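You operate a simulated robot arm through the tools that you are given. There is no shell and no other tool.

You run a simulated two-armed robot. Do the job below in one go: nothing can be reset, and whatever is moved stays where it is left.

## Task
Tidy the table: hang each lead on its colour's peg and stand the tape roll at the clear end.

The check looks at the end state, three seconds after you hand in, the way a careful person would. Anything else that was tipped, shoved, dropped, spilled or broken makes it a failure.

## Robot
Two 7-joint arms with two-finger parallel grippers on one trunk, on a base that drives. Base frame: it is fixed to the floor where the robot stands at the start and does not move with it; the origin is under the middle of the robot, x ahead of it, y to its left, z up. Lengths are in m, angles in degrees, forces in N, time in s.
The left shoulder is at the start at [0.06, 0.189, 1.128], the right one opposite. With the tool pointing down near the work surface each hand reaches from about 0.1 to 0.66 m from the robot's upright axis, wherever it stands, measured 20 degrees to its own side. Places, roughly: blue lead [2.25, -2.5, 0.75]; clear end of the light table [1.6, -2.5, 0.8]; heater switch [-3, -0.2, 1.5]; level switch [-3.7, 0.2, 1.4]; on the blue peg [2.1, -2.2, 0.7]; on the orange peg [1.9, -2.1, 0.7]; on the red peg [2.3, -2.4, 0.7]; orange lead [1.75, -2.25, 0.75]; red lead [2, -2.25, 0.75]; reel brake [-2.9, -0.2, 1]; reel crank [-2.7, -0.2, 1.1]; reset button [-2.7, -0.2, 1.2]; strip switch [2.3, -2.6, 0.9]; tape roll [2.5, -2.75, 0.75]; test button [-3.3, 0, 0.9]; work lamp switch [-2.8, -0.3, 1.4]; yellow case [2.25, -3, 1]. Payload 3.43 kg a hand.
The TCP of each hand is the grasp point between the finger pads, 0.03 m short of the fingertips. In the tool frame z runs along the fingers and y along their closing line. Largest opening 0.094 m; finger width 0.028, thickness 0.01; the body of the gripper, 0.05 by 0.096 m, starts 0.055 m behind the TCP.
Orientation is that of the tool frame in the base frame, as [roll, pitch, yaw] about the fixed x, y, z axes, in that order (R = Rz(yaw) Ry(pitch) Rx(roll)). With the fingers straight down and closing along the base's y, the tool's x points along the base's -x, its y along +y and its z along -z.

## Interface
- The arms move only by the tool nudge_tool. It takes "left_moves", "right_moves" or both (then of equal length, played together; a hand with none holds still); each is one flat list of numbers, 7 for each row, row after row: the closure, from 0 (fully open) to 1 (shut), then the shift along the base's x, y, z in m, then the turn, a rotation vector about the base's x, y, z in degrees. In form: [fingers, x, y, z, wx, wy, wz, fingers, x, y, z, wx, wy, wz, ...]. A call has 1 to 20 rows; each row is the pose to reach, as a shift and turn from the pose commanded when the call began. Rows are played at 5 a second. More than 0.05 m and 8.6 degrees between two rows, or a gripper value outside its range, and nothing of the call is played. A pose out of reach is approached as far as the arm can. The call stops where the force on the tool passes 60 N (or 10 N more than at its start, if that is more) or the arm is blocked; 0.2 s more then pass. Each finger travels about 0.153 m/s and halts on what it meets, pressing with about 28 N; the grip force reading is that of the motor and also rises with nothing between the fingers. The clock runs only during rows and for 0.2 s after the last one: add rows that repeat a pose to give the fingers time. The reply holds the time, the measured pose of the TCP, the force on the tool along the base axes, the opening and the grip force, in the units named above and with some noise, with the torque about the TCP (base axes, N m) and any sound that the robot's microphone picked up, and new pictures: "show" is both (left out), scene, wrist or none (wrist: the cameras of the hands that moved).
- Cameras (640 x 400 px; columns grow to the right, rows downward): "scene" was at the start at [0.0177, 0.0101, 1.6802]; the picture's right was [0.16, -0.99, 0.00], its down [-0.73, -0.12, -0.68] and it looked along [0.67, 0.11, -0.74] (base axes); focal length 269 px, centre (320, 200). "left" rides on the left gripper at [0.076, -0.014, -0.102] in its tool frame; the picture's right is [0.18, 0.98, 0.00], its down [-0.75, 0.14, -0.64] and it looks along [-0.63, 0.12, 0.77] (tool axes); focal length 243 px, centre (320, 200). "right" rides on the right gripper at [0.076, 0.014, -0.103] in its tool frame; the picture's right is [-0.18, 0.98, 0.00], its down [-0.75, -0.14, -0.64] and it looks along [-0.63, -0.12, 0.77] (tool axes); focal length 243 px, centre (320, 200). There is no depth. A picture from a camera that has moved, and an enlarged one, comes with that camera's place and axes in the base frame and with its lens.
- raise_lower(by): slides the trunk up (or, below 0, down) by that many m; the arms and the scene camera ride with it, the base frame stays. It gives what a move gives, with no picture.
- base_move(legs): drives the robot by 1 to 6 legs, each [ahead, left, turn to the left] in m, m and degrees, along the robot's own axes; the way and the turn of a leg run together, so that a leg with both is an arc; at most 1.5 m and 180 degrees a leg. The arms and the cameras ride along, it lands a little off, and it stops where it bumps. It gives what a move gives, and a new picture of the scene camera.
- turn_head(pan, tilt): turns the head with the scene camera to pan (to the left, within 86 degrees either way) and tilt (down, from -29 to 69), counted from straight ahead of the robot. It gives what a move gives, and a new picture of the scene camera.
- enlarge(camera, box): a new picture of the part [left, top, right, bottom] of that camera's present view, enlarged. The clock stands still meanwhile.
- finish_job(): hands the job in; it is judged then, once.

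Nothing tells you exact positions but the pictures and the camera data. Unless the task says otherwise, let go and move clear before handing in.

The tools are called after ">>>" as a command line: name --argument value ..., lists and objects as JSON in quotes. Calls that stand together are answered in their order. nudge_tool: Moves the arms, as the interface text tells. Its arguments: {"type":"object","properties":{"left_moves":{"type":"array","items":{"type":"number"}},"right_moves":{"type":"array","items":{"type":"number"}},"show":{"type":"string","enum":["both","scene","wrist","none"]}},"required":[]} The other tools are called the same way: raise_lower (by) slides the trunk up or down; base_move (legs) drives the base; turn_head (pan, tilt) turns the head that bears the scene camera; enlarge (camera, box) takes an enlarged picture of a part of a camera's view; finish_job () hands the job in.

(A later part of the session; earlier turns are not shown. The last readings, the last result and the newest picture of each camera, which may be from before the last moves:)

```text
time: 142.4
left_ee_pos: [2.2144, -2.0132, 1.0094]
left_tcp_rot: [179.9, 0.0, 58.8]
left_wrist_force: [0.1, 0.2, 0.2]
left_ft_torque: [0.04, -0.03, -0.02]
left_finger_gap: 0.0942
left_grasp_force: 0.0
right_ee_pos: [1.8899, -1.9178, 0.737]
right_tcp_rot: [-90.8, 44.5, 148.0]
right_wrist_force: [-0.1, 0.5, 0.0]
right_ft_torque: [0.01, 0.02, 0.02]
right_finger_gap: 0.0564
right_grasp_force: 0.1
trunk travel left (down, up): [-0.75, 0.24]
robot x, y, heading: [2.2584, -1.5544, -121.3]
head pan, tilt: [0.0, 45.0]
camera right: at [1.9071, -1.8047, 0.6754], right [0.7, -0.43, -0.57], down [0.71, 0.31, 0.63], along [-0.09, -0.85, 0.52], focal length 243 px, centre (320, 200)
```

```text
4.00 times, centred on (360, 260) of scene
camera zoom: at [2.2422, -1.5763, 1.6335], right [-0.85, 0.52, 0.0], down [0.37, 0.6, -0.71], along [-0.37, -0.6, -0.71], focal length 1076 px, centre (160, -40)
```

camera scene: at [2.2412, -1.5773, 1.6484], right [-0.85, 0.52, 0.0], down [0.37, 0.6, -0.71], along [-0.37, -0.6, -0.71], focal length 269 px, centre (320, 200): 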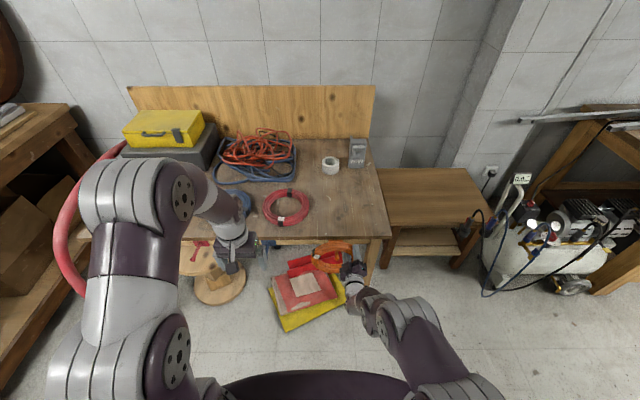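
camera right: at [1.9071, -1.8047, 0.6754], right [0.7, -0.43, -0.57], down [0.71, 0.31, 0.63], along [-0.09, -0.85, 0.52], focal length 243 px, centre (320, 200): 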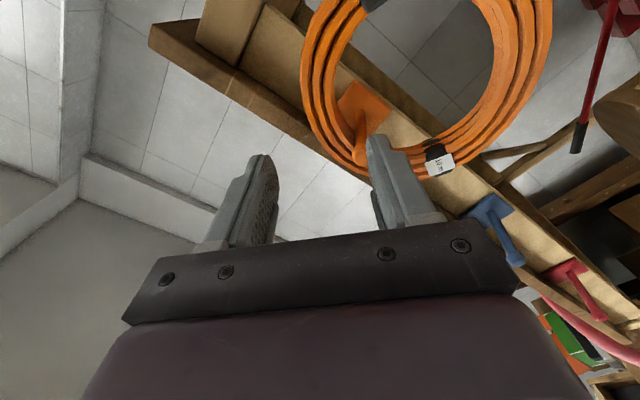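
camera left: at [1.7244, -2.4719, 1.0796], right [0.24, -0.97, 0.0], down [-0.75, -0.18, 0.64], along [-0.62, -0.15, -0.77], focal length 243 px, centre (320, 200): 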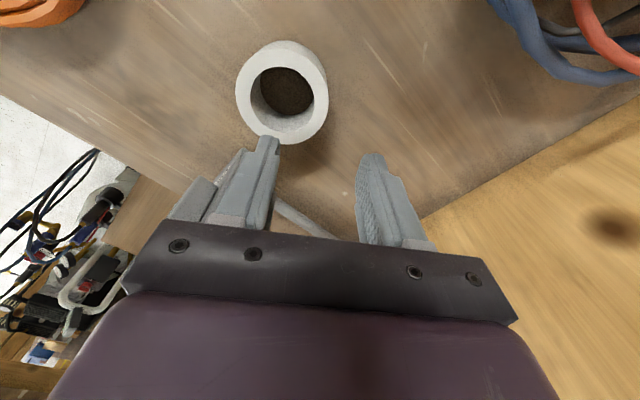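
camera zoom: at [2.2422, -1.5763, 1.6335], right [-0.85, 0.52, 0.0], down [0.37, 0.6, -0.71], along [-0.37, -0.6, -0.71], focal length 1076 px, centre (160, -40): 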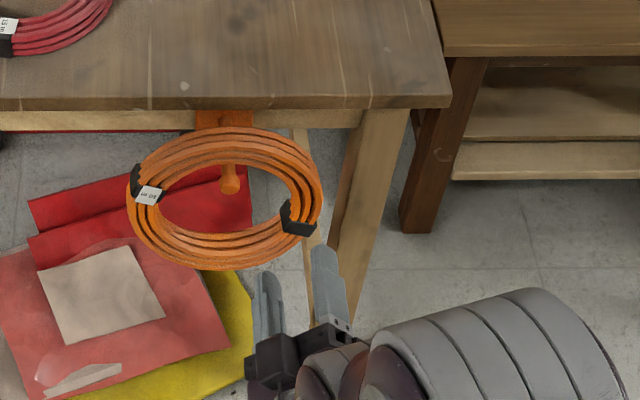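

Orange is hung nicely. Now restore the trunk, raise the hand, and pitch it back to pointing down.

>>> raise_lower --by 0.05

>>> nudge_tool --right_moves '[0.2, 0.005, 0.008, 0.045, 0, 0, 0, 0, 0, 0, 0.09, 0, 0, 0, 0, -0.02, -0.01, 0.13, 0, 0, 0, 0, -0.04, -0.015, 0.165, 0, 0, 0]' --show "none"

>>> nudge_tool --right_moves '[0, 0, 0, 0, 6.4, -3.98, 0, 0, 0, 0, 0, 12.7, -7.95, 0, 0, 0, 0, 0, 19.1, -11.9, 0, 0, 0, 0, 0, 25.4, -15.9, 0, 0, 0, 0, 0, 31.8, -19.9, 0, 0, 0, 0, 0, 38.1, -23.8, 0, 0, 0, 0, 0, 44.5, -27.8, 0, 0, 0, 0, 0, 50.9, -31.8, 0, 0, 0, 0, 0, 57.2, -35.8, 0, 0, 0, 0, 0, 63.6, -39.7, 0, 0, 0, 0, 0, 69.9, -43.7, 0, 0, 0, 0, 0, 76.3, -47.7, 0, 0, 0, 0, 0, 76.3, -47.7, 0]'

```text
time: 143.3
left_ee_pos: [2.2142, -2.0118, 1.0595]
left_tcp_rot: [180.0, 0.0, 58.7]
left_wrist_force: [0.6, 1.0, 0.1]
left_ft_torque: [-0.05, 0.01, 0.0]
left_finger_gap: 0.0941
left_grasp_force: 0.1
right_ee_pos: [1.8907, -1.9171, 0.7877]
right_tcp_rot: [-90.7, 44.5, 147.8]
right_wrist_force: [-0.8, -0.4, 0.5]
right_ft_torque: [0.01, -0.01, 0.01]
right_finger_gap: 0.0563
right_grasp_force: 0.1
trunk travel left (down, up): [-0.8, 0.19]
robot x, y, heading: [2.2559, -1.5548, -120.9]
head pan, tilt: [0.0, 45.0]
```

```text
time: 144.3
left_ee_pos: [2.2142, -2.0124, 1.0599]
left_tcp_rot: [-180.0, 0.0, 58.7]
left_wrist_force: [0.8, 0.2, -0.5]
left_ft_torque: [0.03, 0.02, 0.01]
left_finger_gap: 0.0939
left_grasp_force: 0.1
right_ee_pos: [1.8489, -1.9303, 0.9518]
right_tcp_rot: [-90.7, 44.5, 147.9]
right_wrist_force: [-0.7, 0.5, 0.4]
right_ft_torque: [0.01, -0.01, 0.01]
right_finger_gap: 0.094
right_grasp_force: 0.1
trunk travel left (down, up): [-0.8, 0.19]
robot x, y, heading: [2.254, -1.5541, -121.3]
head pan, tilt: [0.0, 45.0]
```

```text
time: 147.1
left_ee_pos: [2.2146, -2.0133, 1.0604]
left_tcp_rot: [-179.9, 0.0, 58.8]
left_wrist_force: [-0.3, -0.4, 0.6]
left_ft_torque: [0.02, 0.02, -0.01]
left_finger_gap: 0.0941
left_grasp_force: 0.0
right_ee_pos: [1.8671, -1.9119, 0.9462]
right_tcp_rot: [-167.5, 11.0, 104.6]
right_wrist_force: [-0.2, -0.5, 0.6]
right_ft_torque: [0.0, 0.01, 0.0]
right_finger_gap: 0.0942
right_grasp_force: 0.1
right hand out of reach, approached as far as the arm can: row 10, 11, 12, 13
trunk travel left (down, up): [-0.8, 0.19]
robot x, y, heading: [2.2509, -1.5568, -121.1]
head pan, tilt: [0.0, 45.0]
camera scene: at [2.2422, -1.5763, 1.6835], right [-0.85, 0.52, 0.0], down [0.37, 0.6, -0.71], along [-0.37, -0.6, -0.71], focal length 269 px, centre (320, 200)
camera right: at [1.8791, -1.8133, 1.0275], right [0.98, 0.03, -0.17], down [0.16, -0.59, 0.79], along [-0.08, -0.8, -0.59], focal length 243 px, centre (320, 200)
```

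scene: 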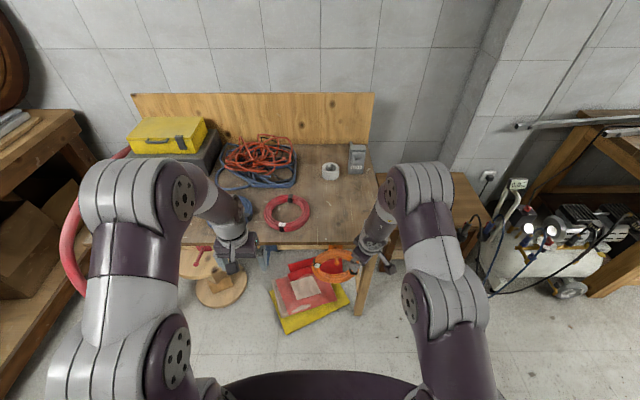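
right: 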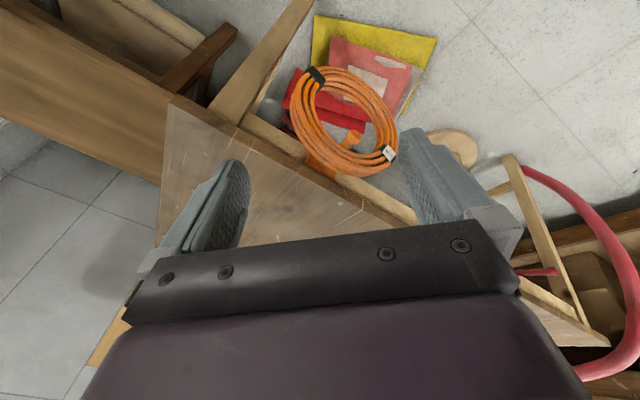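

Nearly down (16° left) but it got near a limit; shifting slightly right/up and finishing the turn.

>>> nudge_tool --right_moves '[0, -0.022, 0.013, 0.01, 0, 0, 0, 0, -0.043, 0.026, 0.02, 0, 0, 0, 0, -0.043, 0.026, 0.02, 6.8, -4.7, 0, 0, -0.043, 0.026, 0.02, 13.65, -9.45, 0, 0, -0.043, 0.026, 0.02, 13.65, -9.45, 0]' --show "none"

```text
time: 148.3
left_ee_pos: [2.2142, -2.0144, 1.0596]
left_tcp_rot: [-180.0, -0.1, 58.7]
left_wrist_force: [-0.5, 0.0, 0.6]
left_ft_torque: [0.02, -0.05, -0.01]
left_finger_gap: 0.0941
left_grasp_force: 0.1
right_ee_pos: [1.8373, -1.8929, 0.9597]
right_tcp_rot: [179.7, 4.9, 104.1]
right_wrist_force: [-1.2, 0.3, -0.2]
right_ft_torque: [-0.04, -0.06, 0.05]
right_finger_gap: 0.0941
right_grasp_force: 0.1
right hand out of reach, approached as far as the arm can: row 2, 3, 4, 5
trunk travel left (down, up): [-0.8, 0.19]
robot x, y, heading: [2.253, -1.5598, -121.4]
head pan, tilt: [0.0, 45.0]
```

>>> nudge_tool --right_moves '[0, -0.01, 0.006, -0.01, 0, 0, 0, 0, -0.02, 0.012, -0.02, 2.4, 0.6, 0, 0, -0.02, 0.012, -0.02, 4.75, 1.19, 0, 0, -0.02, 0.012, -0.02, 4.75, 1.19, 0]' --show "none"

```text
time: 149.3
left_ee_pos: [2.2145, -2.0126, 1.0593]
left_tcp_rot: [-179.9, 0.0, 58.7]
left_wrist_force: [-0.4, -0.5, -0.1]
left_ft_torque: [-0.03, -0.02, 0.0]
left_finger_gap: 0.094
left_grasp_force: 0.0
right_ee_pos: [1.8157, -1.8778, 0.9405]
right_tcp_rot: [179.8, 0.0, 104.2]
right_wrist_force: [0.3, 0.0, 0.1]
right_ft_torque: [0.0, 0.0, 0.01]
right_finger_gap: 0.0941
right_grasp_force: 0.1
trunk travel left (down, up): [-0.8, 0.19]
robot x, y, heading: [2.2531, -1.5568, -121.4]
head pan, tilt: [0.0, 45.0]
```

Hand points down again. Moving left along the table for the red lead, then forward, keeping clear of the floor mats.

>>> base_move --legs '[[0, 0.34, 0], [0.3, 0, 0]]'

>>> turn_head --pan 0 --tilt 52

>>> enlarge --camera "scene" --box '[240, 130, 480, 290]'

>>> enlarge --camera "right" --box '[0, 0, 640, 400]'

```text
time: 153.2
left_ee_pos: [2.3498, -2.4473, 1.0605]
left_tcp_rot: [-180.0, -0.1, 58.6]
left_wrist_force: [0.5, -0.4, -0.1]
left_ft_torque: [0.02, 0.04, -0.02]
left_finger_gap: 0.0939
left_grasp_force: 0.1
right_ee_pos: [1.9537, -2.3124, 0.9409]
right_tcp_rot: [179.9, -0.1, 104.3]
right_wrist_force: [-0.7, -0.2, -0.4]
right_ft_torque: [-0.01, 0.01, -0.02]
right_finger_gap: 0.0937
right_grasp_force: 0.1
trunk travel left (down, up): [-0.8, 0.19]
robot x, y, heading: [2.3911, -1.9933, -121.3]
head pan, tilt: [0.0, 45.0]
camera scene: at [2.3783, -2.0098, 1.6835], right [-0.85, 0.52, 0.0], down [0.37, 0.6, -0.71], along [-0.37, -0.6, -0.71], focal length 269 px, centre (320, 200)
```

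scene: 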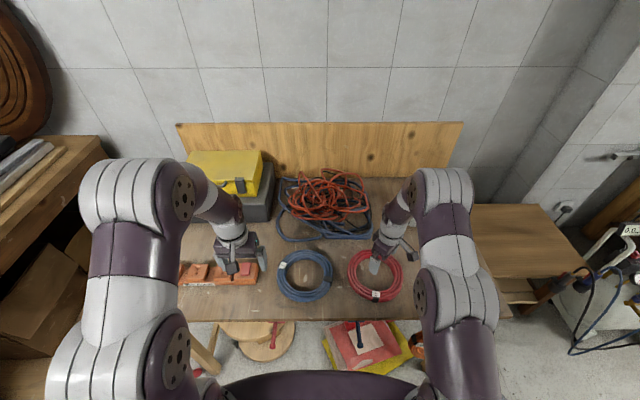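

```text
time: 153.8
left_ee_pos: [2.3502, -2.4485, 1.06]
left_tcp_rot: [180.0, 0.0, 58.6]
left_wrist_force: [0.4, -0.1, -0.4]
left_ft_torque: [0.0, 0.01, 0.01]
left_finger_gap: 0.0937
left_grasp_force: 0.1
right_ee_pos: [1.9518, -2.3132, 0.9397]
right_tcp_rot: [179.8, -0.2, 104.2]
right_wrist_force: [0.1, -0.6, 0.2]
right_ft_torque: [0.02, 0.0, 0.01]
right_finger_gap: 0.094
right_grasp_force: 0.0
trunk travel left (down, up): [-0.8, 0.19]
robot x, y, heading: [2.3936, -1.9877, -121.1]
head pan, tilt: [0.0, 52.0]
camera scene: at [2.3808, -2.0059, 1.6739], right [-0.85, 0.52, 0.0], down [0.41, 0.67, -0.62], along [-0.32, -0.53, -0.79], focal length 269 px, centre (320, 200)
```

scene: 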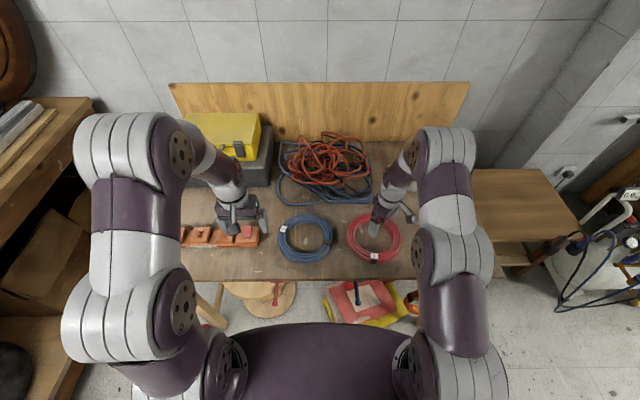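

```text
2.50 times, centred on (360, 210) of scene
camera zoom: at [2.3808, -2.0059, 1.6739], right [-0.85, 0.52, 0.0], down [0.41, 0.67, -0.62], along [-0.32, -0.53, -0.79], focal length 673 px, centre (220, 175)
```

zoom: 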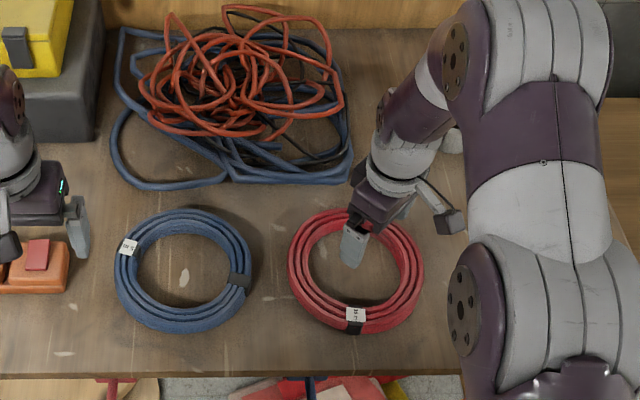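

```text
1.00 times, centred on (320, 200) of right (not enlarged: the box is as wide or as high as the picture)
camera zoom: at [1.9476, -2.2362, 1.0438], right [1.0, 0.06, 0.0], down [0.05, -0.77, 0.64], along [0.04, -0.64, -0.77], focal length 243 px, centre (320, 200)
```

zoom: 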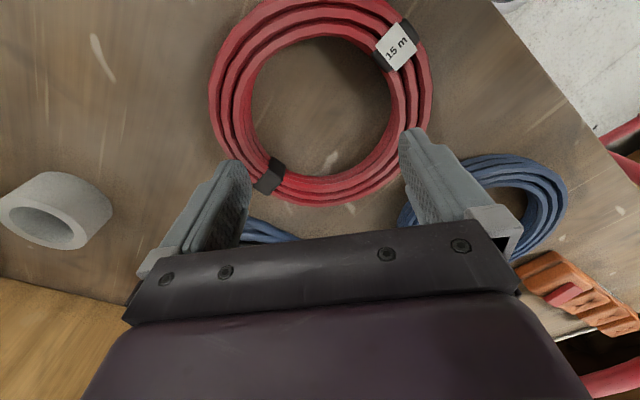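

The red ring's centre computes to [1.955,-2.327]. Positioning over its far-right tube and descending.

>>> nudge_tool --right_moves '[0, -0.04, -0.018, 0, 0, 0, 0, 0, -0.081, -0.035, 0, 0, 0, 0, 0, -0.081, -0.035, -0.03, 0, 0, 0, 0, -0.081, -0.035, -0.06, 0, 0, 0]'

```text
time: 154.8
left_ee_pos: [2.3493, -2.447, 1.0589]
left_tcp_rot: [-180.0, -0.1, 58.6]
left_wrist_force: [0.2, 0.1, 0.7]
left_ft_torque: [-0.03, 0.01, -0.01]
left_finger_gap: 0.0939
left_grasp_force: 0.0
right_ee_pos: [1.8711, -2.3477, 0.8785]
right_tcp_rot: [179.8, -0.1, 104.1]
right_wrist_force: [0.0, 0.1, 0.0]
right_ft_torque: [-0.01, 0.02, 0.02]
right_finger_gap: 0.094
right_grasp_force: 0.2
trunk travel left (down, up): [-0.8, 0.19]
robot x, y, heading: [2.3913, -1.987, -121.5]
head pan, tilt: [0.0, 52.0]
camera scene: at [2.3799, -2.0058, 1.6739], right [-0.85, 0.52, 0.0], down [0.41, 0.67, -0.61], along [-0.32, -0.53, -0.79], focal length 269 px, centre (320, 200)
camera right: at [1.8656, -2.2706, 0.9818], right [1.0, 0.06, 0.0], down [0.05, -0.77, 0.64], along [0.04, -0.64, -0.77], focal length 243 px, centre (320, 200)
```

scene: 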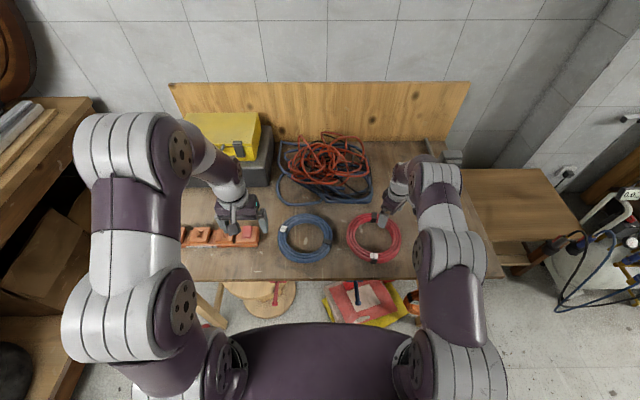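
right: 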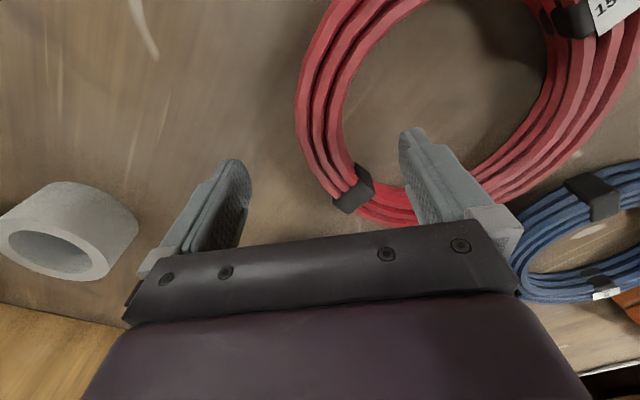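

Well centred and the black band is clear of the finger position. Descending and closing.

>>> nudge_tool --right_moves '[0, 0, 0, -0.015, 0, 0, 0, 0, 0, 0, -0.03, 0, 0, 0, 0, 0, 0, -0.041, 0, 0, 0, 0, 0, 0, -0.0465, 0, 0, 0, 0.3, 0, 0, -0.0465, 0, 0, 0, 0.6, 0, 0, -0.0465, 0, 0, 0, 1, 0, 0, -0.0465, 0, 0, 0, 1, 0, 0, -0.0465, 0, 0, 0, 1, 0, 0, -0.0465, 0, 0, 0, 1, 0, 0, -0.0465, 0, 0, 0]' --show "wrist"

```text
time: 157.1
left_ee_pos: [2.3512, -2.447, 1.0595]
left_tcp_rot: [-179.9, 0.0, 58.6]
left_wrist_force: [-0.1, 0.7, 0.4]
left_ft_torque: [-0.02, -0.02, 0.02]
left_finger_gap: 0.0938
left_grasp_force: 0.1
right_ee_pos: [1.8736, -2.3466, 0.8346]
right_tcp_rot: [179.9, -0.1, 104.1]
right_wrist_force: [6.4, -1.7, 9.3]
right_ft_torque: [0.81, -0.8, -1.11]
right_finger_gap: 0.0304
right_grasp_force: 28.1
trunk travel left (down, up): [-0.8, 0.19]
robot x, y, heading: [2.3933, -1.989, -121.2]
head pan, tilt: [0.0, 52.0]
camera right: at [1.8688, -2.2703, 0.9381], right [1.0, 0.06, 0.0], down [0.05, -0.77, 0.64], along [0.04, -0.64, -0.77], focal length 243 px, centre (320, 200)
```

right: 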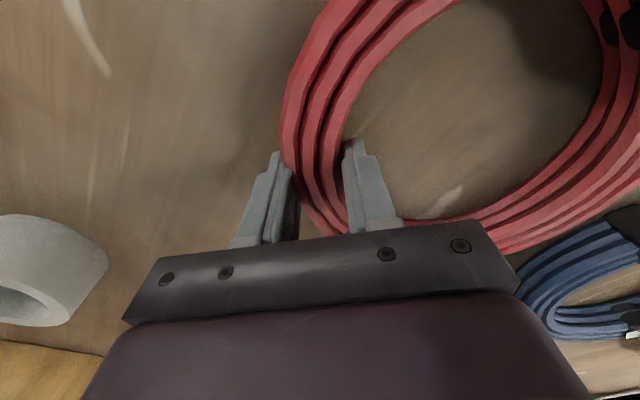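

Gripped with some contact strain (likely the ring pressing on the table); lifting gently should relieve it.

>>> nudge_tool --right_moves '[1, 0, 0, 0.005, 0, 0, 0, 1, 0, 0, 0.015, 0, 0, 0, 1, 0, 0, 0.03, 0, 0, 0, 1, 0, 0, 0.03, 0, 0, 0]'

>>> enlarge --camera "scene" --box '[300, 150, 460, 270]'

```text
time: 158.1
left_ee_pos: [2.3492, -2.4472, 1.0585]
left_tcp_rot: [179.9, -0.2, 58.6]
left_wrist_force: [-0.5, -0.6, 0.3]
left_ft_torque: [-0.03, 0.0, 0.01]
left_finger_gap: 0.0938
left_grasp_force: 0.1
right_ee_pos: [1.8702, -2.3477, 0.8629]
right_tcp_rot: [179.8, 0.0, 104.2]
right_wrist_force: [1.0, 0.4, -4.4]
right_ft_torque: [-0.14, 0.39, 0.04]
right_finger_gap: 0.0269
right_grasp_force: 28.3
trunk travel left (down, up): [-0.8, 0.19]
robot x, y, heading: [2.3937, -1.9855, -121.5]
head pan, tilt: [0.0, 52.0]
camera scene: at [2.3803, -2.0055, 1.6738], right [-0.85, 0.52, 0.0], down [0.41, 0.67, -0.62], along [-0.32, -0.53, -0.79], focal length 269 px, centre (320, 200)
camera right: at [1.8669, -2.2705, 0.9665], right [1.0, 0.06, 0.0], down [0.05, -0.77, 0.64], along [0.04, -0.64, -0.77], focal length 243 px, centre (320, 200)
```

scene: 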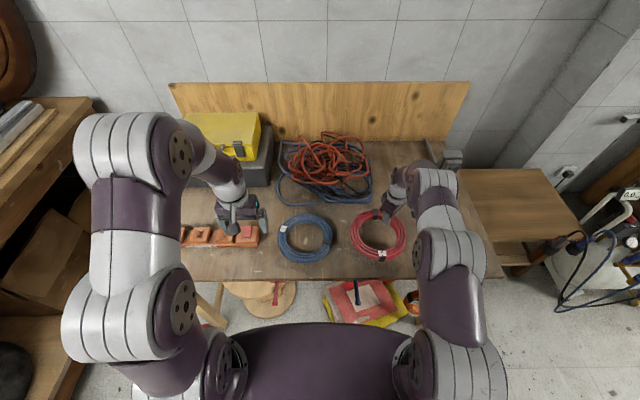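
right: 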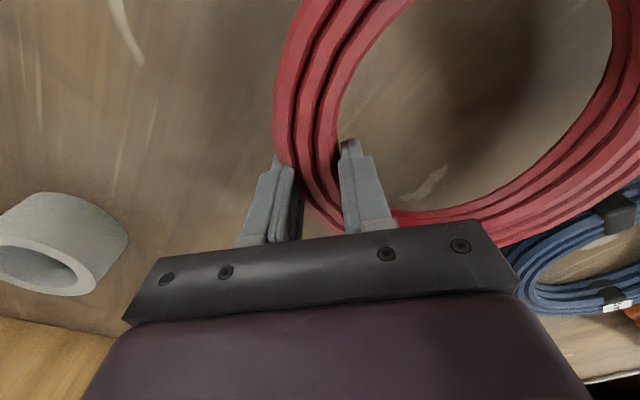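

```text
3.33 times, centred on (380, 210) of scene
camera zoom: at [2.3803, -2.0055, 1.6738], right [-0.85, 0.52, 0.0], down [0.41, 0.67, -0.62], along [-0.32, -0.53, -0.79], focal length 897 px, centre (120, 167)
```

zoom: 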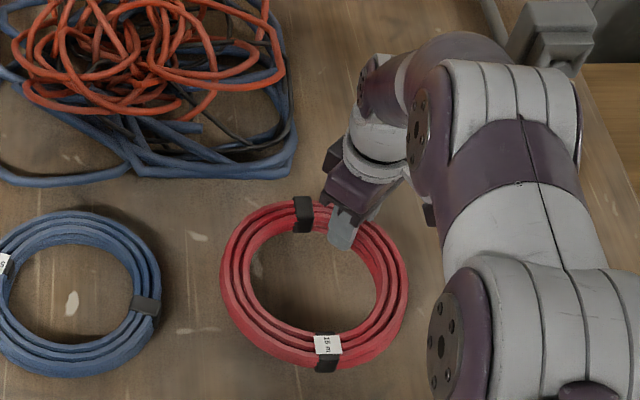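

The red ring is held level. Lifting to 1.0 m and then backing the base off.

>>> nudge_tool --right_moves '[1, 0, 0, 0.04, 0, 0, 0, 1, 0, 0, 0.08, 0, 0, 0, 1, 0, 0, 0.11, 0, 0, 0, 1, 0, 0, 0.13, 0, 0, 0]' --show "wrist"

>>> base_move --legs '[[-0.36, 0, 0]]'

```text
time: 159.1
left_ee_pos: [2.3504, -2.4471, 1.0604]
left_tcp_rot: [180.0, 0.0, 58.6]
left_wrist_force: [0.5, 0.4, -0.9]
left_ft_torque: [0.02, -0.01, 0.0]
left_finger_gap: 0.0939
left_grasp_force: 0.1
right_ee_pos: [1.8726, -2.3478, 0.9942]
right_tcp_rot: [179.7, 0.0, 104.2]
right_wrist_force: [0.3, -0.3, -4.3]
right_ft_torque: [-0.15, 0.29, -0.02]
right_finger_gap: 0.0266
right_grasp_force: 28.2
trunk travel left (down, up): [-0.8, 0.19]
robot x, y, heading: [2.3918, -1.9912, -121.8]
head pan, tilt: [0.0, 52.0]
camera right: at [1.8677, -2.2694, 1.0973], right [1.0, 0.06, 0.0], down [0.05, -0.77, 0.64], along [0.04, -0.64, -0.77], focal length 243 px, centre (320, 200)
```

right: 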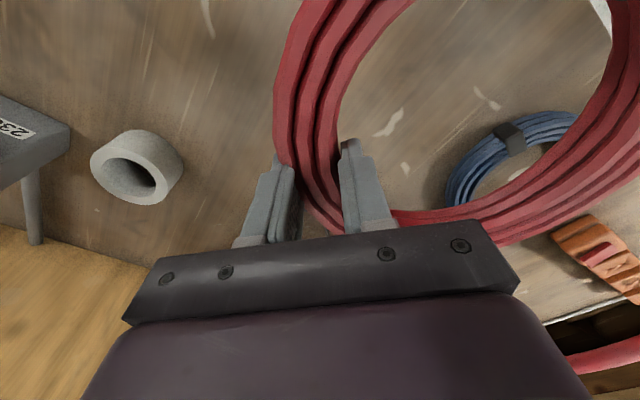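

```text
time: 161.4
left_ee_pos: [2.5386, -2.1409, 1.0602]
left_tcp_rot: [179.9, -0.1, 59.0]
left_wrist_force: [0.5, -0.1, -0.6]
left_ft_torque: [-0.01, 0.01, 0.0]
left_finger_gap: 0.0942
left_grasp_force: 0.1
right_ee_pos: [2.06, -2.0451, 0.9941]
right_tcp_rot: [179.8, -0.1, 104.6]
right_wrist_force: [0.0, 0.8, -5.2]
right_ft_torque: [-0.13, 0.31, 0.0]
right_finger_gap: 0.0265
right_grasp_force: 27.8
trunk travel left (down, up): [-0.8, 0.19]
robot x, y, heading: [2.5761, -1.6863, -121.0]
head pan, tilt: [0.0, 52.0]
camera scene: at [2.5661, -1.6993, 1.6738], right [-0.86, 0.51, 0.0], down [0.41, 0.68, -0.61], along [-0.32, -0.53, -0.79], focal length 269 px, centre (320, 200)
```

scene: 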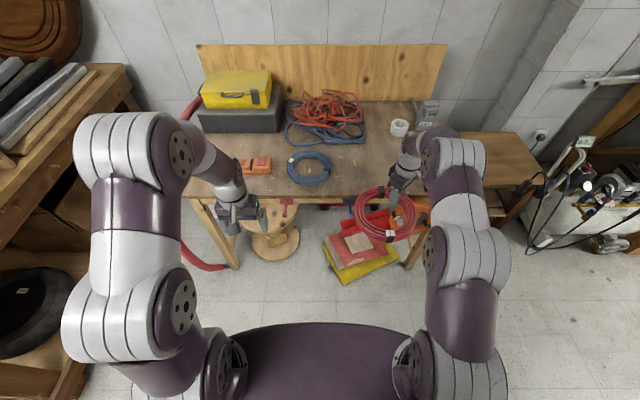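

Red ring is in hand, clear of the table. I'll move the hand to the pose where pitching worked and pitch to vertical.

>>> nudge_tool --right_moves '[1, 0.04, 0.017, -0.028, 0, 0, 0, 1, 0.079, 0.0343, -0.055, 0, 0, 0, 1, 0.079, 0.0343, -0.055, -6.4, 3.94, 0, 1, 0.079, 0.0343, -0.055, -12.8, 7.88, 0, 1, 0.079, 0.0343, -0.055, -19.1, 11.8, 0, 1, 0.079, 0.0343, -0.055, -25.5, 15.8, 0, 1, 0.079, 0.0343, -0.055, -31.9, 19.7, 0, 1, 0.079, 0.0343, -0.055, -38.3, 23.65, 0, 1, 0.079, 0.0343, -0.055, -44.7, 27.6, 0, 1, 0.079, 0.0343, -0.055, -51, 31.5, 0, 1, 0.079, 0.0343, -0.055, -57.4, 35.5, 0, 1, 0.079, 0.0343, -0.055, -63.8, 39.4, 0, 1, 0.079, 0.0343, -0.055, -70.2, 43.4, 0, 1, 0.079, 0.0343, -0.055, -76.57, 47.3, 0, 1, 0.079, 0.0343, -0.055, -76.57, 47.3, 0]'

```text
refused: row 1 steps farther than a row can; nothing moved
```

>>> nudge_tool --right_moves '[1, 0.026, 0.011, -0.018, 0, 0, 0, 1, 0.053, 0.023, -0.037, 0, 0, 0, 1, 0.079, 0.0343, -0.055, 0, 0, 0, 1, 0.079, 0.0343, -0.055, -6.4, 3.94, 0, 1, 0.079, 0.0343, -0.055, -12.8, 7.88, 0, 1, 0.079, 0.0343, -0.055, -19.1, 11.8, 0, 1, 0.079, 0.0343, -0.055, -25.5, 15.8, 0, 1, 0.079, 0.0343, -0.055, -31.9, 19.7, 0, 1, 0.079, 0.0343, -0.055, -38.3, 23.65, 0, 1, 0.079, 0.0343, -0.055, -44.7, 27.6, 0, 1, 0.079, 0.0343, -0.055, -51, 31.5, 0, 1, 0.079, 0.0343, -0.055, -57.4, 35.5, 0, 1, 0.079, 0.0343, -0.055, -63.8, 39.4, 0, 1, 0.079, 0.0343, -0.055, -70.2, 43.4, 0, 1, 0.079, 0.0343, -0.055, -76.57, 47.3, 0, 1, 0.079, 0.0343, -0.055, -76.57, 47.3, 0]'

```text
time: 164.8
left_ee_pos: [2.539, -2.1399, 1.0591]
left_tcp_rot: [-179.9, 0.0, 59.0]
left_wrist_force: [-0.1, 0.9, 0.6]
left_ft_torque: [0.01, -0.01, 0.01]
left_finger_gap: 0.094
left_grasp_force: 0.2
right_ee_pos: [2.1397, -2.0092, 0.9377]
right_tcp_rot: [-90.1, 43.7, 148.2]
right_wrist_force: [0.0, -0.1, -4.4]
right_ft_torque: [0.17, 0.15, -0.01]
right_finger_gap: 0.0264
right_grasp_force: 28.2
trunk travel left (down, up): [-0.8, 0.19]
robot x, y, heading: [2.5741, -1.6861, -120.9]
head pan, tilt: [0.0, 52.0]
camera scene: at [2.5669, -1.6985, 1.6739], right [-0.86, 0.51, 0.0], down [0.41, 0.68, -0.62], along [-0.32, -0.53, -0.79], focal length 269 px, centre (320, 200)
camera right: at [2.155, -1.898, 0.8761], right [0.69, -0.43, -0.58], down [0.72, 0.31, 0.62], along [-0.08, -0.85, 0.52], focal length 243 px, centre (320, 200)
```

scene: 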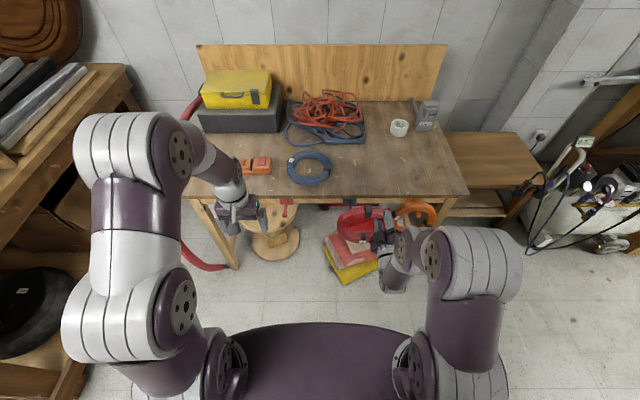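
right: 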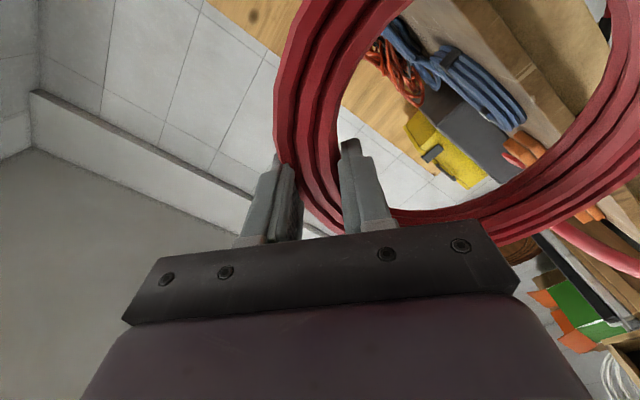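

Ring is vertical again. Sliding left 0.295 m to line up with the red peg, then look at it.

>>> base_move --legs '[[0, 0.295, 0]]'

>>> turn_head --pan 0 --tilt 45

>>> enlarge --camera "scene" --box '[240, 180, 440, 310]'

>>> enlarge --camera "right" --box '[280, 0, 640, 240]'

```text
time: 166.8
left_ee_pos: [2.7939, -2.2969, 1.0601]
left_tcp_rot: [-180.0, -0.1, 58.8]
left_wrist_force: [0.3, 0.4, -0.8]
left_ft_torque: [0.02, -0.03, 0.02]
left_finger_gap: 0.0941
left_grasp_force: 0.1
right_ee_pos: [2.3939, -2.1628, 0.9381]
right_tcp_rot: [-90.3, 43.7, 147.9]
right_wrist_force: [-0.2, 0.4, -4.2]
right_ft_torque: [0.16, 0.13, 0.02]
right_finger_gap: 0.0267
right_grasp_force: 28.1
trunk travel left (down, up): [-0.8, 0.19]
robot x, y, heading: [2.8373, -1.8376, -121.1]
head pan, tilt: [0.0, 52.0]
camera scene: at [2.8234, -1.8537, 1.6739], right [-0.86, 0.52, 0.0], down [0.41, 0.67, -0.62], along [-0.32, -0.53, -0.79], focal length 269 px, centre (320, 200)
```

scene: 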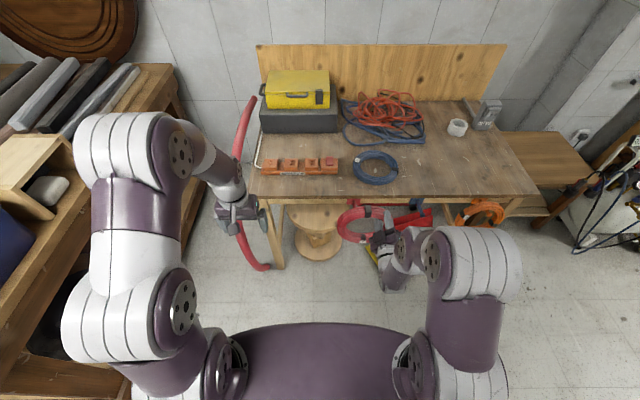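

```text
time: 167.5
left_ee_pos: [2.7937, -2.2954, 1.0589]
left_tcp_rot: [180.0, -0.1, 58.8]
left_wrist_force: [0.1, -0.1, 0.3]
left_ft_torque: [0.03, 0.06, 0.02]
left_finger_gap: 0.0941
left_grasp_force: 0.0
right_ee_pos: [2.3949, -2.1626, 0.9378]
right_tcp_rot: [-90.3, 43.7, 147.8]
right_wrist_force: [-0.1, 0.0, -4.2]
right_ft_torque: [0.18, 0.14, 0.03]
right_finger_gap: 0.0263
right_grasp_force: 28.0
trunk travel left (down, up): [-0.8, 0.19]
robot x, y, heading: [2.8346, -1.8363, -121.1]
head pan, tilt: [0.0, 45.0]
camera scene: at [2.8214, -1.8597, 1.6834], right [-0.86, 0.52, 0.0], down [0.37, 0.61, -0.71], along [-0.37, -0.6, -0.71], focal length 269 px, centre (320, 200)
```

scene: 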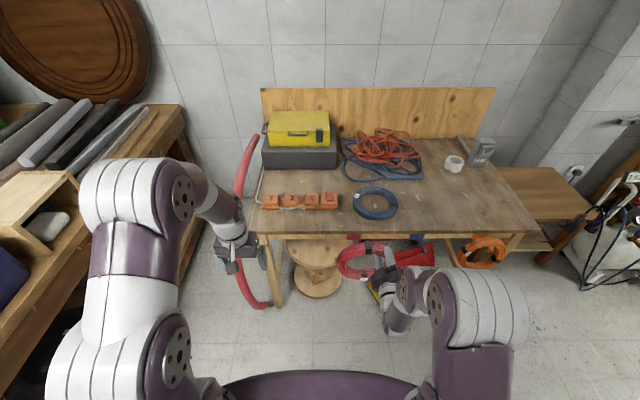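

```text
3.08 times, centred on (340, 245) of scene
camera zoom: at [2.8214, -1.8597, 1.6834], right [-0.86, 0.52, 0.0], down [0.37, 0.61, -0.71], along [-0.37, -0.6, -0.71], focal length 828 px, centre (258, 62)
```

zoom: 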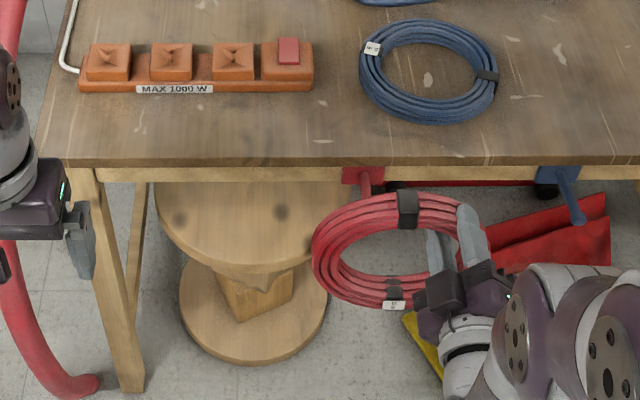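

```text
1.67 times, centred on (460, 120) of right
camera zoom: at [2.4118, -2.0518, 0.8761], right [0.69, -0.43, -0.58], down [0.72, 0.31, 0.63], along [-0.09, -0.85, 0.52], focal length 404 px, centre (87, 333)
```

zoom: 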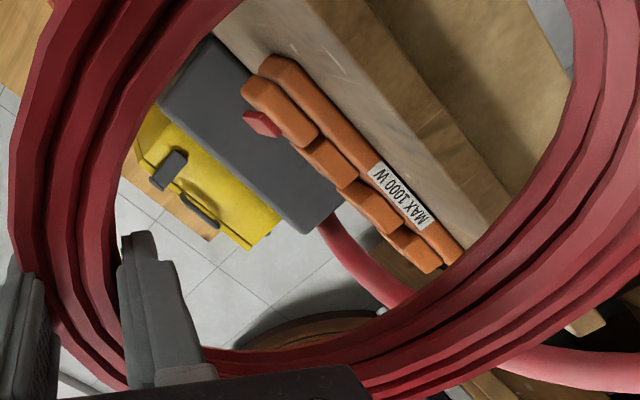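

Ring centre is laterally at about the red peg's position. Lowering to insertion height while still ~10 cm in front, to see the peg through the ring.

>>> nudge_tool --right_moves '[1, 0, 0, -0.04, 0, 0, 0, 1, 0, 0, -0.08, 0, 0, 0, 1, 0, 0, -0.12, 0, 0, 0, 1, 0, 0, -0.16, 0, 0, 0, 1, 0, 0, -0.16, 0, 0, 0]' --show "none"

>>> enlarge --camera "scene" --box '[280, 210, 420, 310]'

>>> enlarge --camera "right" --box '[280, 0, 640, 240]'

```text
time: 168.7
left_ee_pos: [2.7961, -2.296, 1.0589]
left_tcp_rot: [-180.0, -0.1, 58.8]
left_wrist_force: [0.9, -0.6, -0.9]
left_ft_torque: [0.02, -0.02, 0.04]
left_finger_gap: 0.0942
left_grasp_force: 0.1
right_ee_pos: [2.3954, -2.1609, 0.7798]
right_tcp_rot: [-90.1, 43.7, 148.0]
right_wrist_force: [-0.3, 0.3, -4.6]
right_ft_torque: [0.21, 0.12, 0.04]
right_finger_gap: 0.0267
right_grasp_force: 27.6
trunk travel left (down, up): [-0.8, 0.19]
robot x, y, heading: [2.8349, -1.8379, -121.4]
head pan, tilt: [0.0, 45.0]
```

```text
4.00 times, centred on (350, 260) of scene
camera zoom: at [2.8212, -1.859, 1.6834], right [-0.86, 0.52, 0.0], down [0.37, 0.6, -0.71], along [-0.37, -0.6, -0.71], focal length 1076 px, centre (200, -40)
```

zoom: 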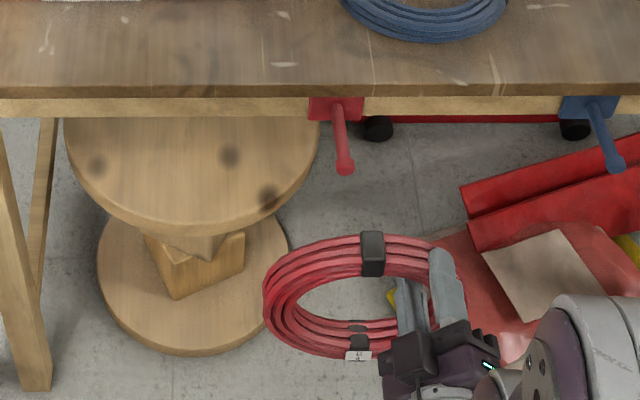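

```text
1.67 times, centred on (460, 120) of right
camera zoom: at [2.4113, -2.0505, 0.7172], right [0.69, -0.43, -0.58], down [0.72, 0.31, 0.62], along [-0.09, -0.85, 0.52], focal length 404 px, centre (87, 333)
```

zoom: 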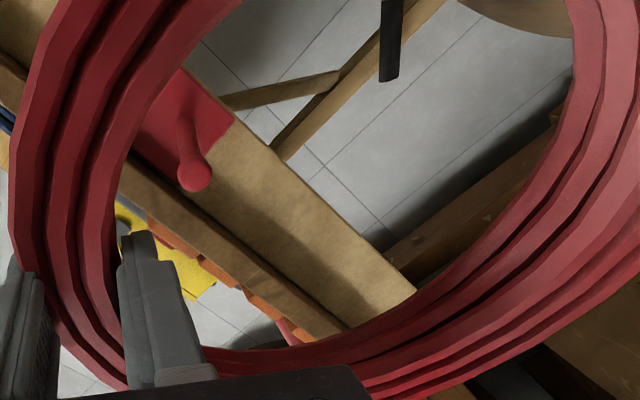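

Ball triangulates to [2.363,-2.323,0.747] and the ring is laterally aligned within 2 mm, ~27 mm of vertical margin. I'll close 10 cm of the gap with the base (ring still stops short of the ball) so the arm isn't stretched.

>>> base_move --legs '[[0.1, 0, 0]]'

>>> enlarge --camera "right" --box '[280, 0, 640, 240]'

>>> enlarge --camera "scene" --box '[280, 230, 420, 330]'

```text
time: 169.8
left_ee_pos: [2.742, -2.3818, 1.0609]
left_tcp_rot: [-180.0, -0.1, 58.8]
left_wrist_force: [0.2, 0.3, -0.1]
left_ft_torque: [0.05, -0.02, 0.0]
left_finger_gap: 0.0939
left_grasp_force: 0.1
right_ee_pos: [2.3443, -2.2483, 0.7786]
right_tcp_rot: [-90.3, 43.7, 148.0]
right_wrist_force: [-0.1, -0.1, -4.8]
right_ft_torque: [0.21, 0.15, 0.01]
right_finger_gap: 0.0268
right_grasp_force: 27.9
trunk travel left (down, up): [-0.8, 0.19]
robot x, y, heading: [2.7782, -1.9265, -121.3]
head pan, tilt: [0.0, 45.0]
camera scene: at [2.7685, -1.9456, 1.6834], right [-0.86, 0.52, 0.0], down [0.37, 0.61, -0.71], along [-0.37, -0.6, -0.71], focal length 269 px, centre (320, 200)
```

scene: 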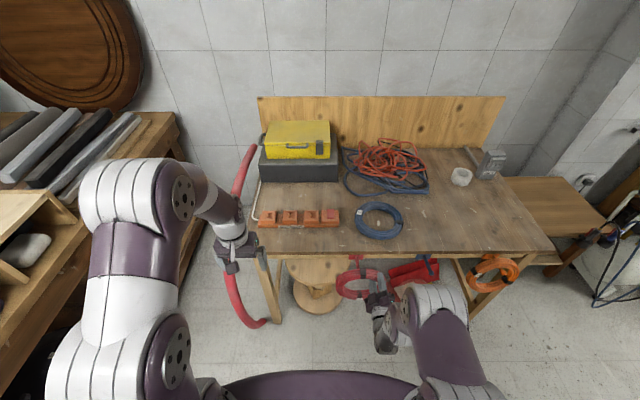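

```text
1.67 times, centred on (460, 120) of right
camera zoom: at [2.3594, -2.1372, 0.7172], right [0.69, -0.43, -0.58], down [0.72, 0.31, 0.63], along [-0.09, -0.85, 0.52], focal length 404 px, centre (87, 333)
```

zoom: 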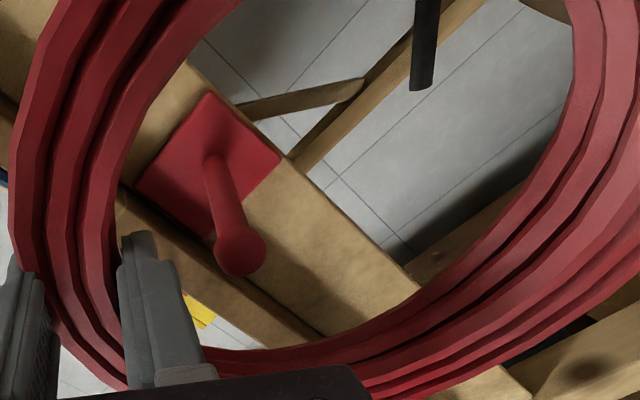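

```text
4.00 times, centred on (350, 280) of scene
camera zoom: at [2.7685, -1.9456, 1.6834], right [-0.86, 0.52, 0.0], down [0.37, 0.61, -0.71], along [-0.37, -0.6, -0.71], focal length 1076 px, centre (200, -120)
```

zoom: 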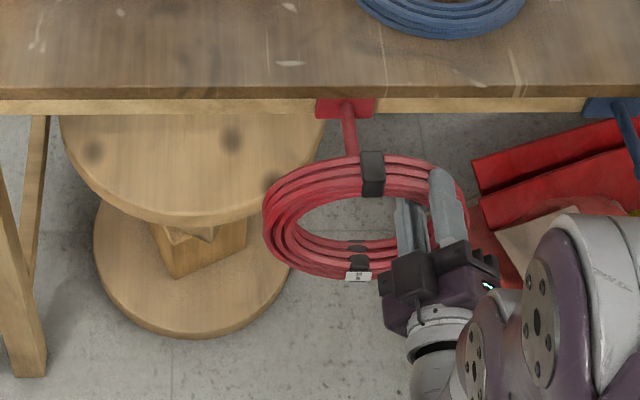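

Aligned. Advancing the last 7 cm over the peg with the arm.

>>> nudge_tool --right_moves '[1, -0.011, -0.015, 0, 0, 0, 0, 1, -0.021, -0.032, 0, 0, 0, 0, 1, -0.031, -0.048, 0, 0, 0, 0, 1, -0.0375, -0.06, 0, 0, 0, 0, 1, -0.0375, -0.06, 0, 0, 0, 0]' --show "none"

>>> enlarge --camera "right" --box '[280, 0, 640, 240]'

>>> enlarge --camera "scene" --box '[280, 230, 420, 330]'

```text
time: 171.0
left_ee_pos: [2.7415, -2.3817, 1.0588]
left_tcp_rot: [-179.9, -0.1, 58.8]
left_wrist_force: [0.0, -0.1, 0.2]
left_ft_torque: [0.02, 0.0, -0.01]
left_finger_gap: 0.0941
left_grasp_force: 0.0
right_ee_pos: [2.3065, -2.309, 0.7779]
right_tcp_rot: [-90.3, 43.7, 147.9]
right_wrist_force: [0.7, 0.0, -4.9]
right_ft_torque: [0.2, 0.13, 0.02]
right_finger_gap: 0.0267
right_grasp_force: 28.1
trunk travel left (down, up): [-0.8, 0.19]
robot x, y, heading: [2.7791, -1.9266, -121.1]
head pan, tilt: [0.0, 45.0]
```

```text
1.67 times, centred on (460, 120) of right
camera zoom: at [2.3225, -2.197, 0.716], right [0.69, -0.43, -0.58], down [0.72, 0.31, 0.63], along [-0.09, -0.85, 0.52], focal length 404 px, centre (87, 333)
```

zoom: 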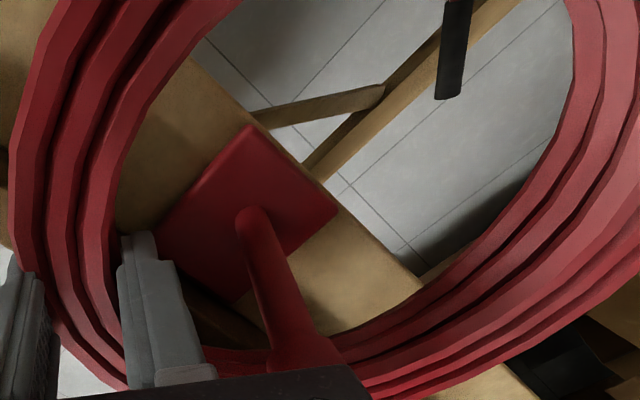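

```text
4.00 times, centred on (350, 280) of scene
camera zoom: at [2.7684, -1.9457, 1.6834], right [-0.86, 0.52, 0.0], down [0.37, 0.61, -0.71], along [-0.37, -0.6, -0.71], focal length 1076 px, centre (200, -120)
```

zoom: 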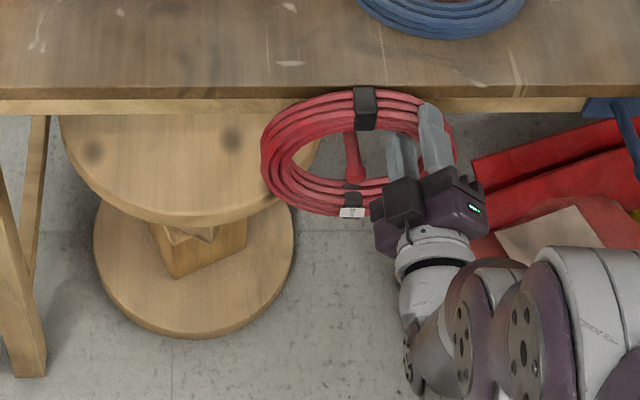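

Ring is over the peg without contact. Lowering with the trunk in steps until the weight transfers.

>>> raise_lower --by -0.028

>>> raise_lower --by -0.005

>>> raise_lower --by -0.004

```text
time: 171.8
left_ee_pos: [2.742, -2.3818, 1.032]
left_tcp_rot: [179.9, 0.0, 58.8]
left_wrist_force: [0.1, 0.4, 0.0]
left_ft_torque: [-0.01, -0.02, 0.0]
left_finger_gap: 0.094
left_grasp_force: 0.0
right_ee_pos: [2.306, -2.3073, 0.7498]
right_tcp_rot: [-90.4, 43.6, 148.0]
right_wrist_force: [-0.1, 0.9, -4.3]
right_ft_torque: [0.22, 0.12, 0.02]
right_finger_gap: 0.0264
right_grasp_force: 27.9
trunk travel left (down, up): [-0.772, 0.218]
robot x, y, heading: [2.782, -1.9239, -121.1]
head pan, tilt: [0.0, 45.0]
```

```text
time: 172.3
left_ee_pos: [2.7433, -2.3819, 1.0274]
left_tcp_rot: [179.9, -0.1, 58.7]
left_wrist_force: [-0.1, -0.3, -0.9]
left_ft_torque: [0.02, 0.02, -0.01]
left_finger_gap: 0.0942
left_grasp_force: 0.1
right_ee_pos: [2.3058, -2.3079, 0.7474]
right_tcp_rot: [-89.9, 43.8, 148.3]
right_wrist_force: [-0.5, 0.4, 8.2]
right_ft_torque: [-0.23, -0.43, -0.01]
right_finger_gap: 0.0264
right_grasp_force: 27.8
trunk travel left (down, up): [-0.767, 0.223]
robot x, y, heading: [2.7826, -1.9281, -120.9]
head pan, tilt: [0.0, 45.0]
```

```text
time: 172.8
left_ee_pos: [2.7431, -2.3807, 1.0234]
left_tcp_rot: [179.9, 0.0, 58.8]
left_wrist_force: [-0.8, 0.7, 2.1]
left_ft_torque: [-0.01, 0.03, -0.02]
left_finger_gap: 0.0941
left_grasp_force: 0.1
right_ee_pos: [2.3048, -2.3087, 0.7427]
right_tcp_rot: [-89.8, 43.8, 148.3]
right_wrist_force: [-4.3, -2.8, 17.8]
right_ft_torque: [-0.62, -0.88, -0.25]
right_finger_gap: 0.0281
right_grasp_force: 27.8
trunk travel left (down, up): [-0.763, 0.227]
robot x, y, heading: [2.7824, -1.9244, -121.2]
head pan, tilt: [0.0, 45.0]
```

Weight transferred slightly earlier than expected (band thickness); I overshot a touch. Easing back up 4 mm before releasing.

>>> raise_lower --by 0.005

>>> enlarge --camera "right" --box '[280, 0, 640, 240]'

>>> enlarge --camera "scene" --box '[280, 230, 420, 330]'

```text
time: 173.4
left_ee_pos: [2.7434, -2.3811, 1.028]
left_tcp_rot: [-179.9, 0.0, 58.8]
left_wrist_force: [0.8, -1.0, 0.0]
left_ft_torque: [-0.01, -0.03, -0.03]
left_finger_gap: 0.0937
left_grasp_force: 0.0
right_ee_pos: [2.3065, -2.3073, 0.7448]
right_tcp_rot: [-90.4, 43.6, 147.9]
right_wrist_force: [-6.9, -3.4, 5.4]
right_ft_torque: [-0.2, -0.36, -0.41]
right_finger_gap: 0.0272
right_grasp_force: 28.0
trunk travel left (down, up): [-0.768, 0.222]
robot x, y, heading: [2.7811, -1.9253, -120.8]
head pan, tilt: [0.0, 45.0]
```

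```text
1.67 times, centred on (460, 120) of right
camera zoom: at [2.3226, -2.196, 0.6841], right [0.69, -0.43, -0.58], down [0.72, 0.31, 0.63], along [-0.09, -0.85, 0.52], focal length 404 px, centre (87, 333)
```

zoom: 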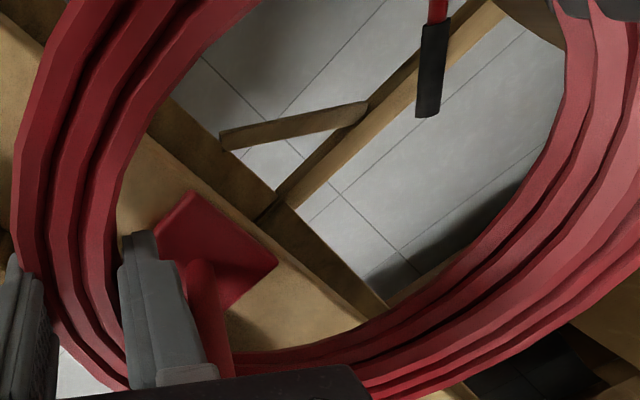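

```text
4.00 times, centred on (350, 280) of scene
camera zoom: at [2.7688, -1.9445, 1.6514], right [-0.86, 0.52, 0.0], down [0.37, 0.61, -0.71], along [-0.37, -0.61, -0.71], focal length 1076 px, centre (200, -120)
```

zoom: 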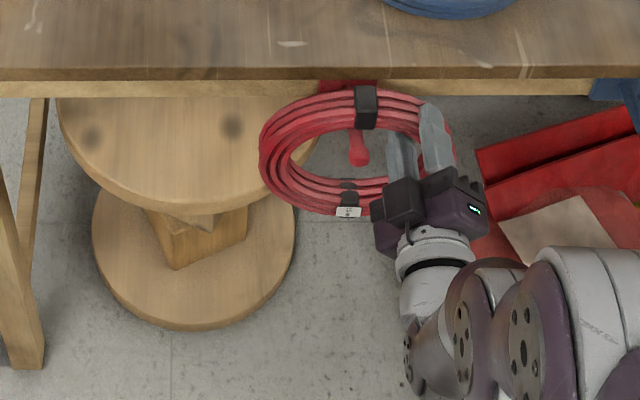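

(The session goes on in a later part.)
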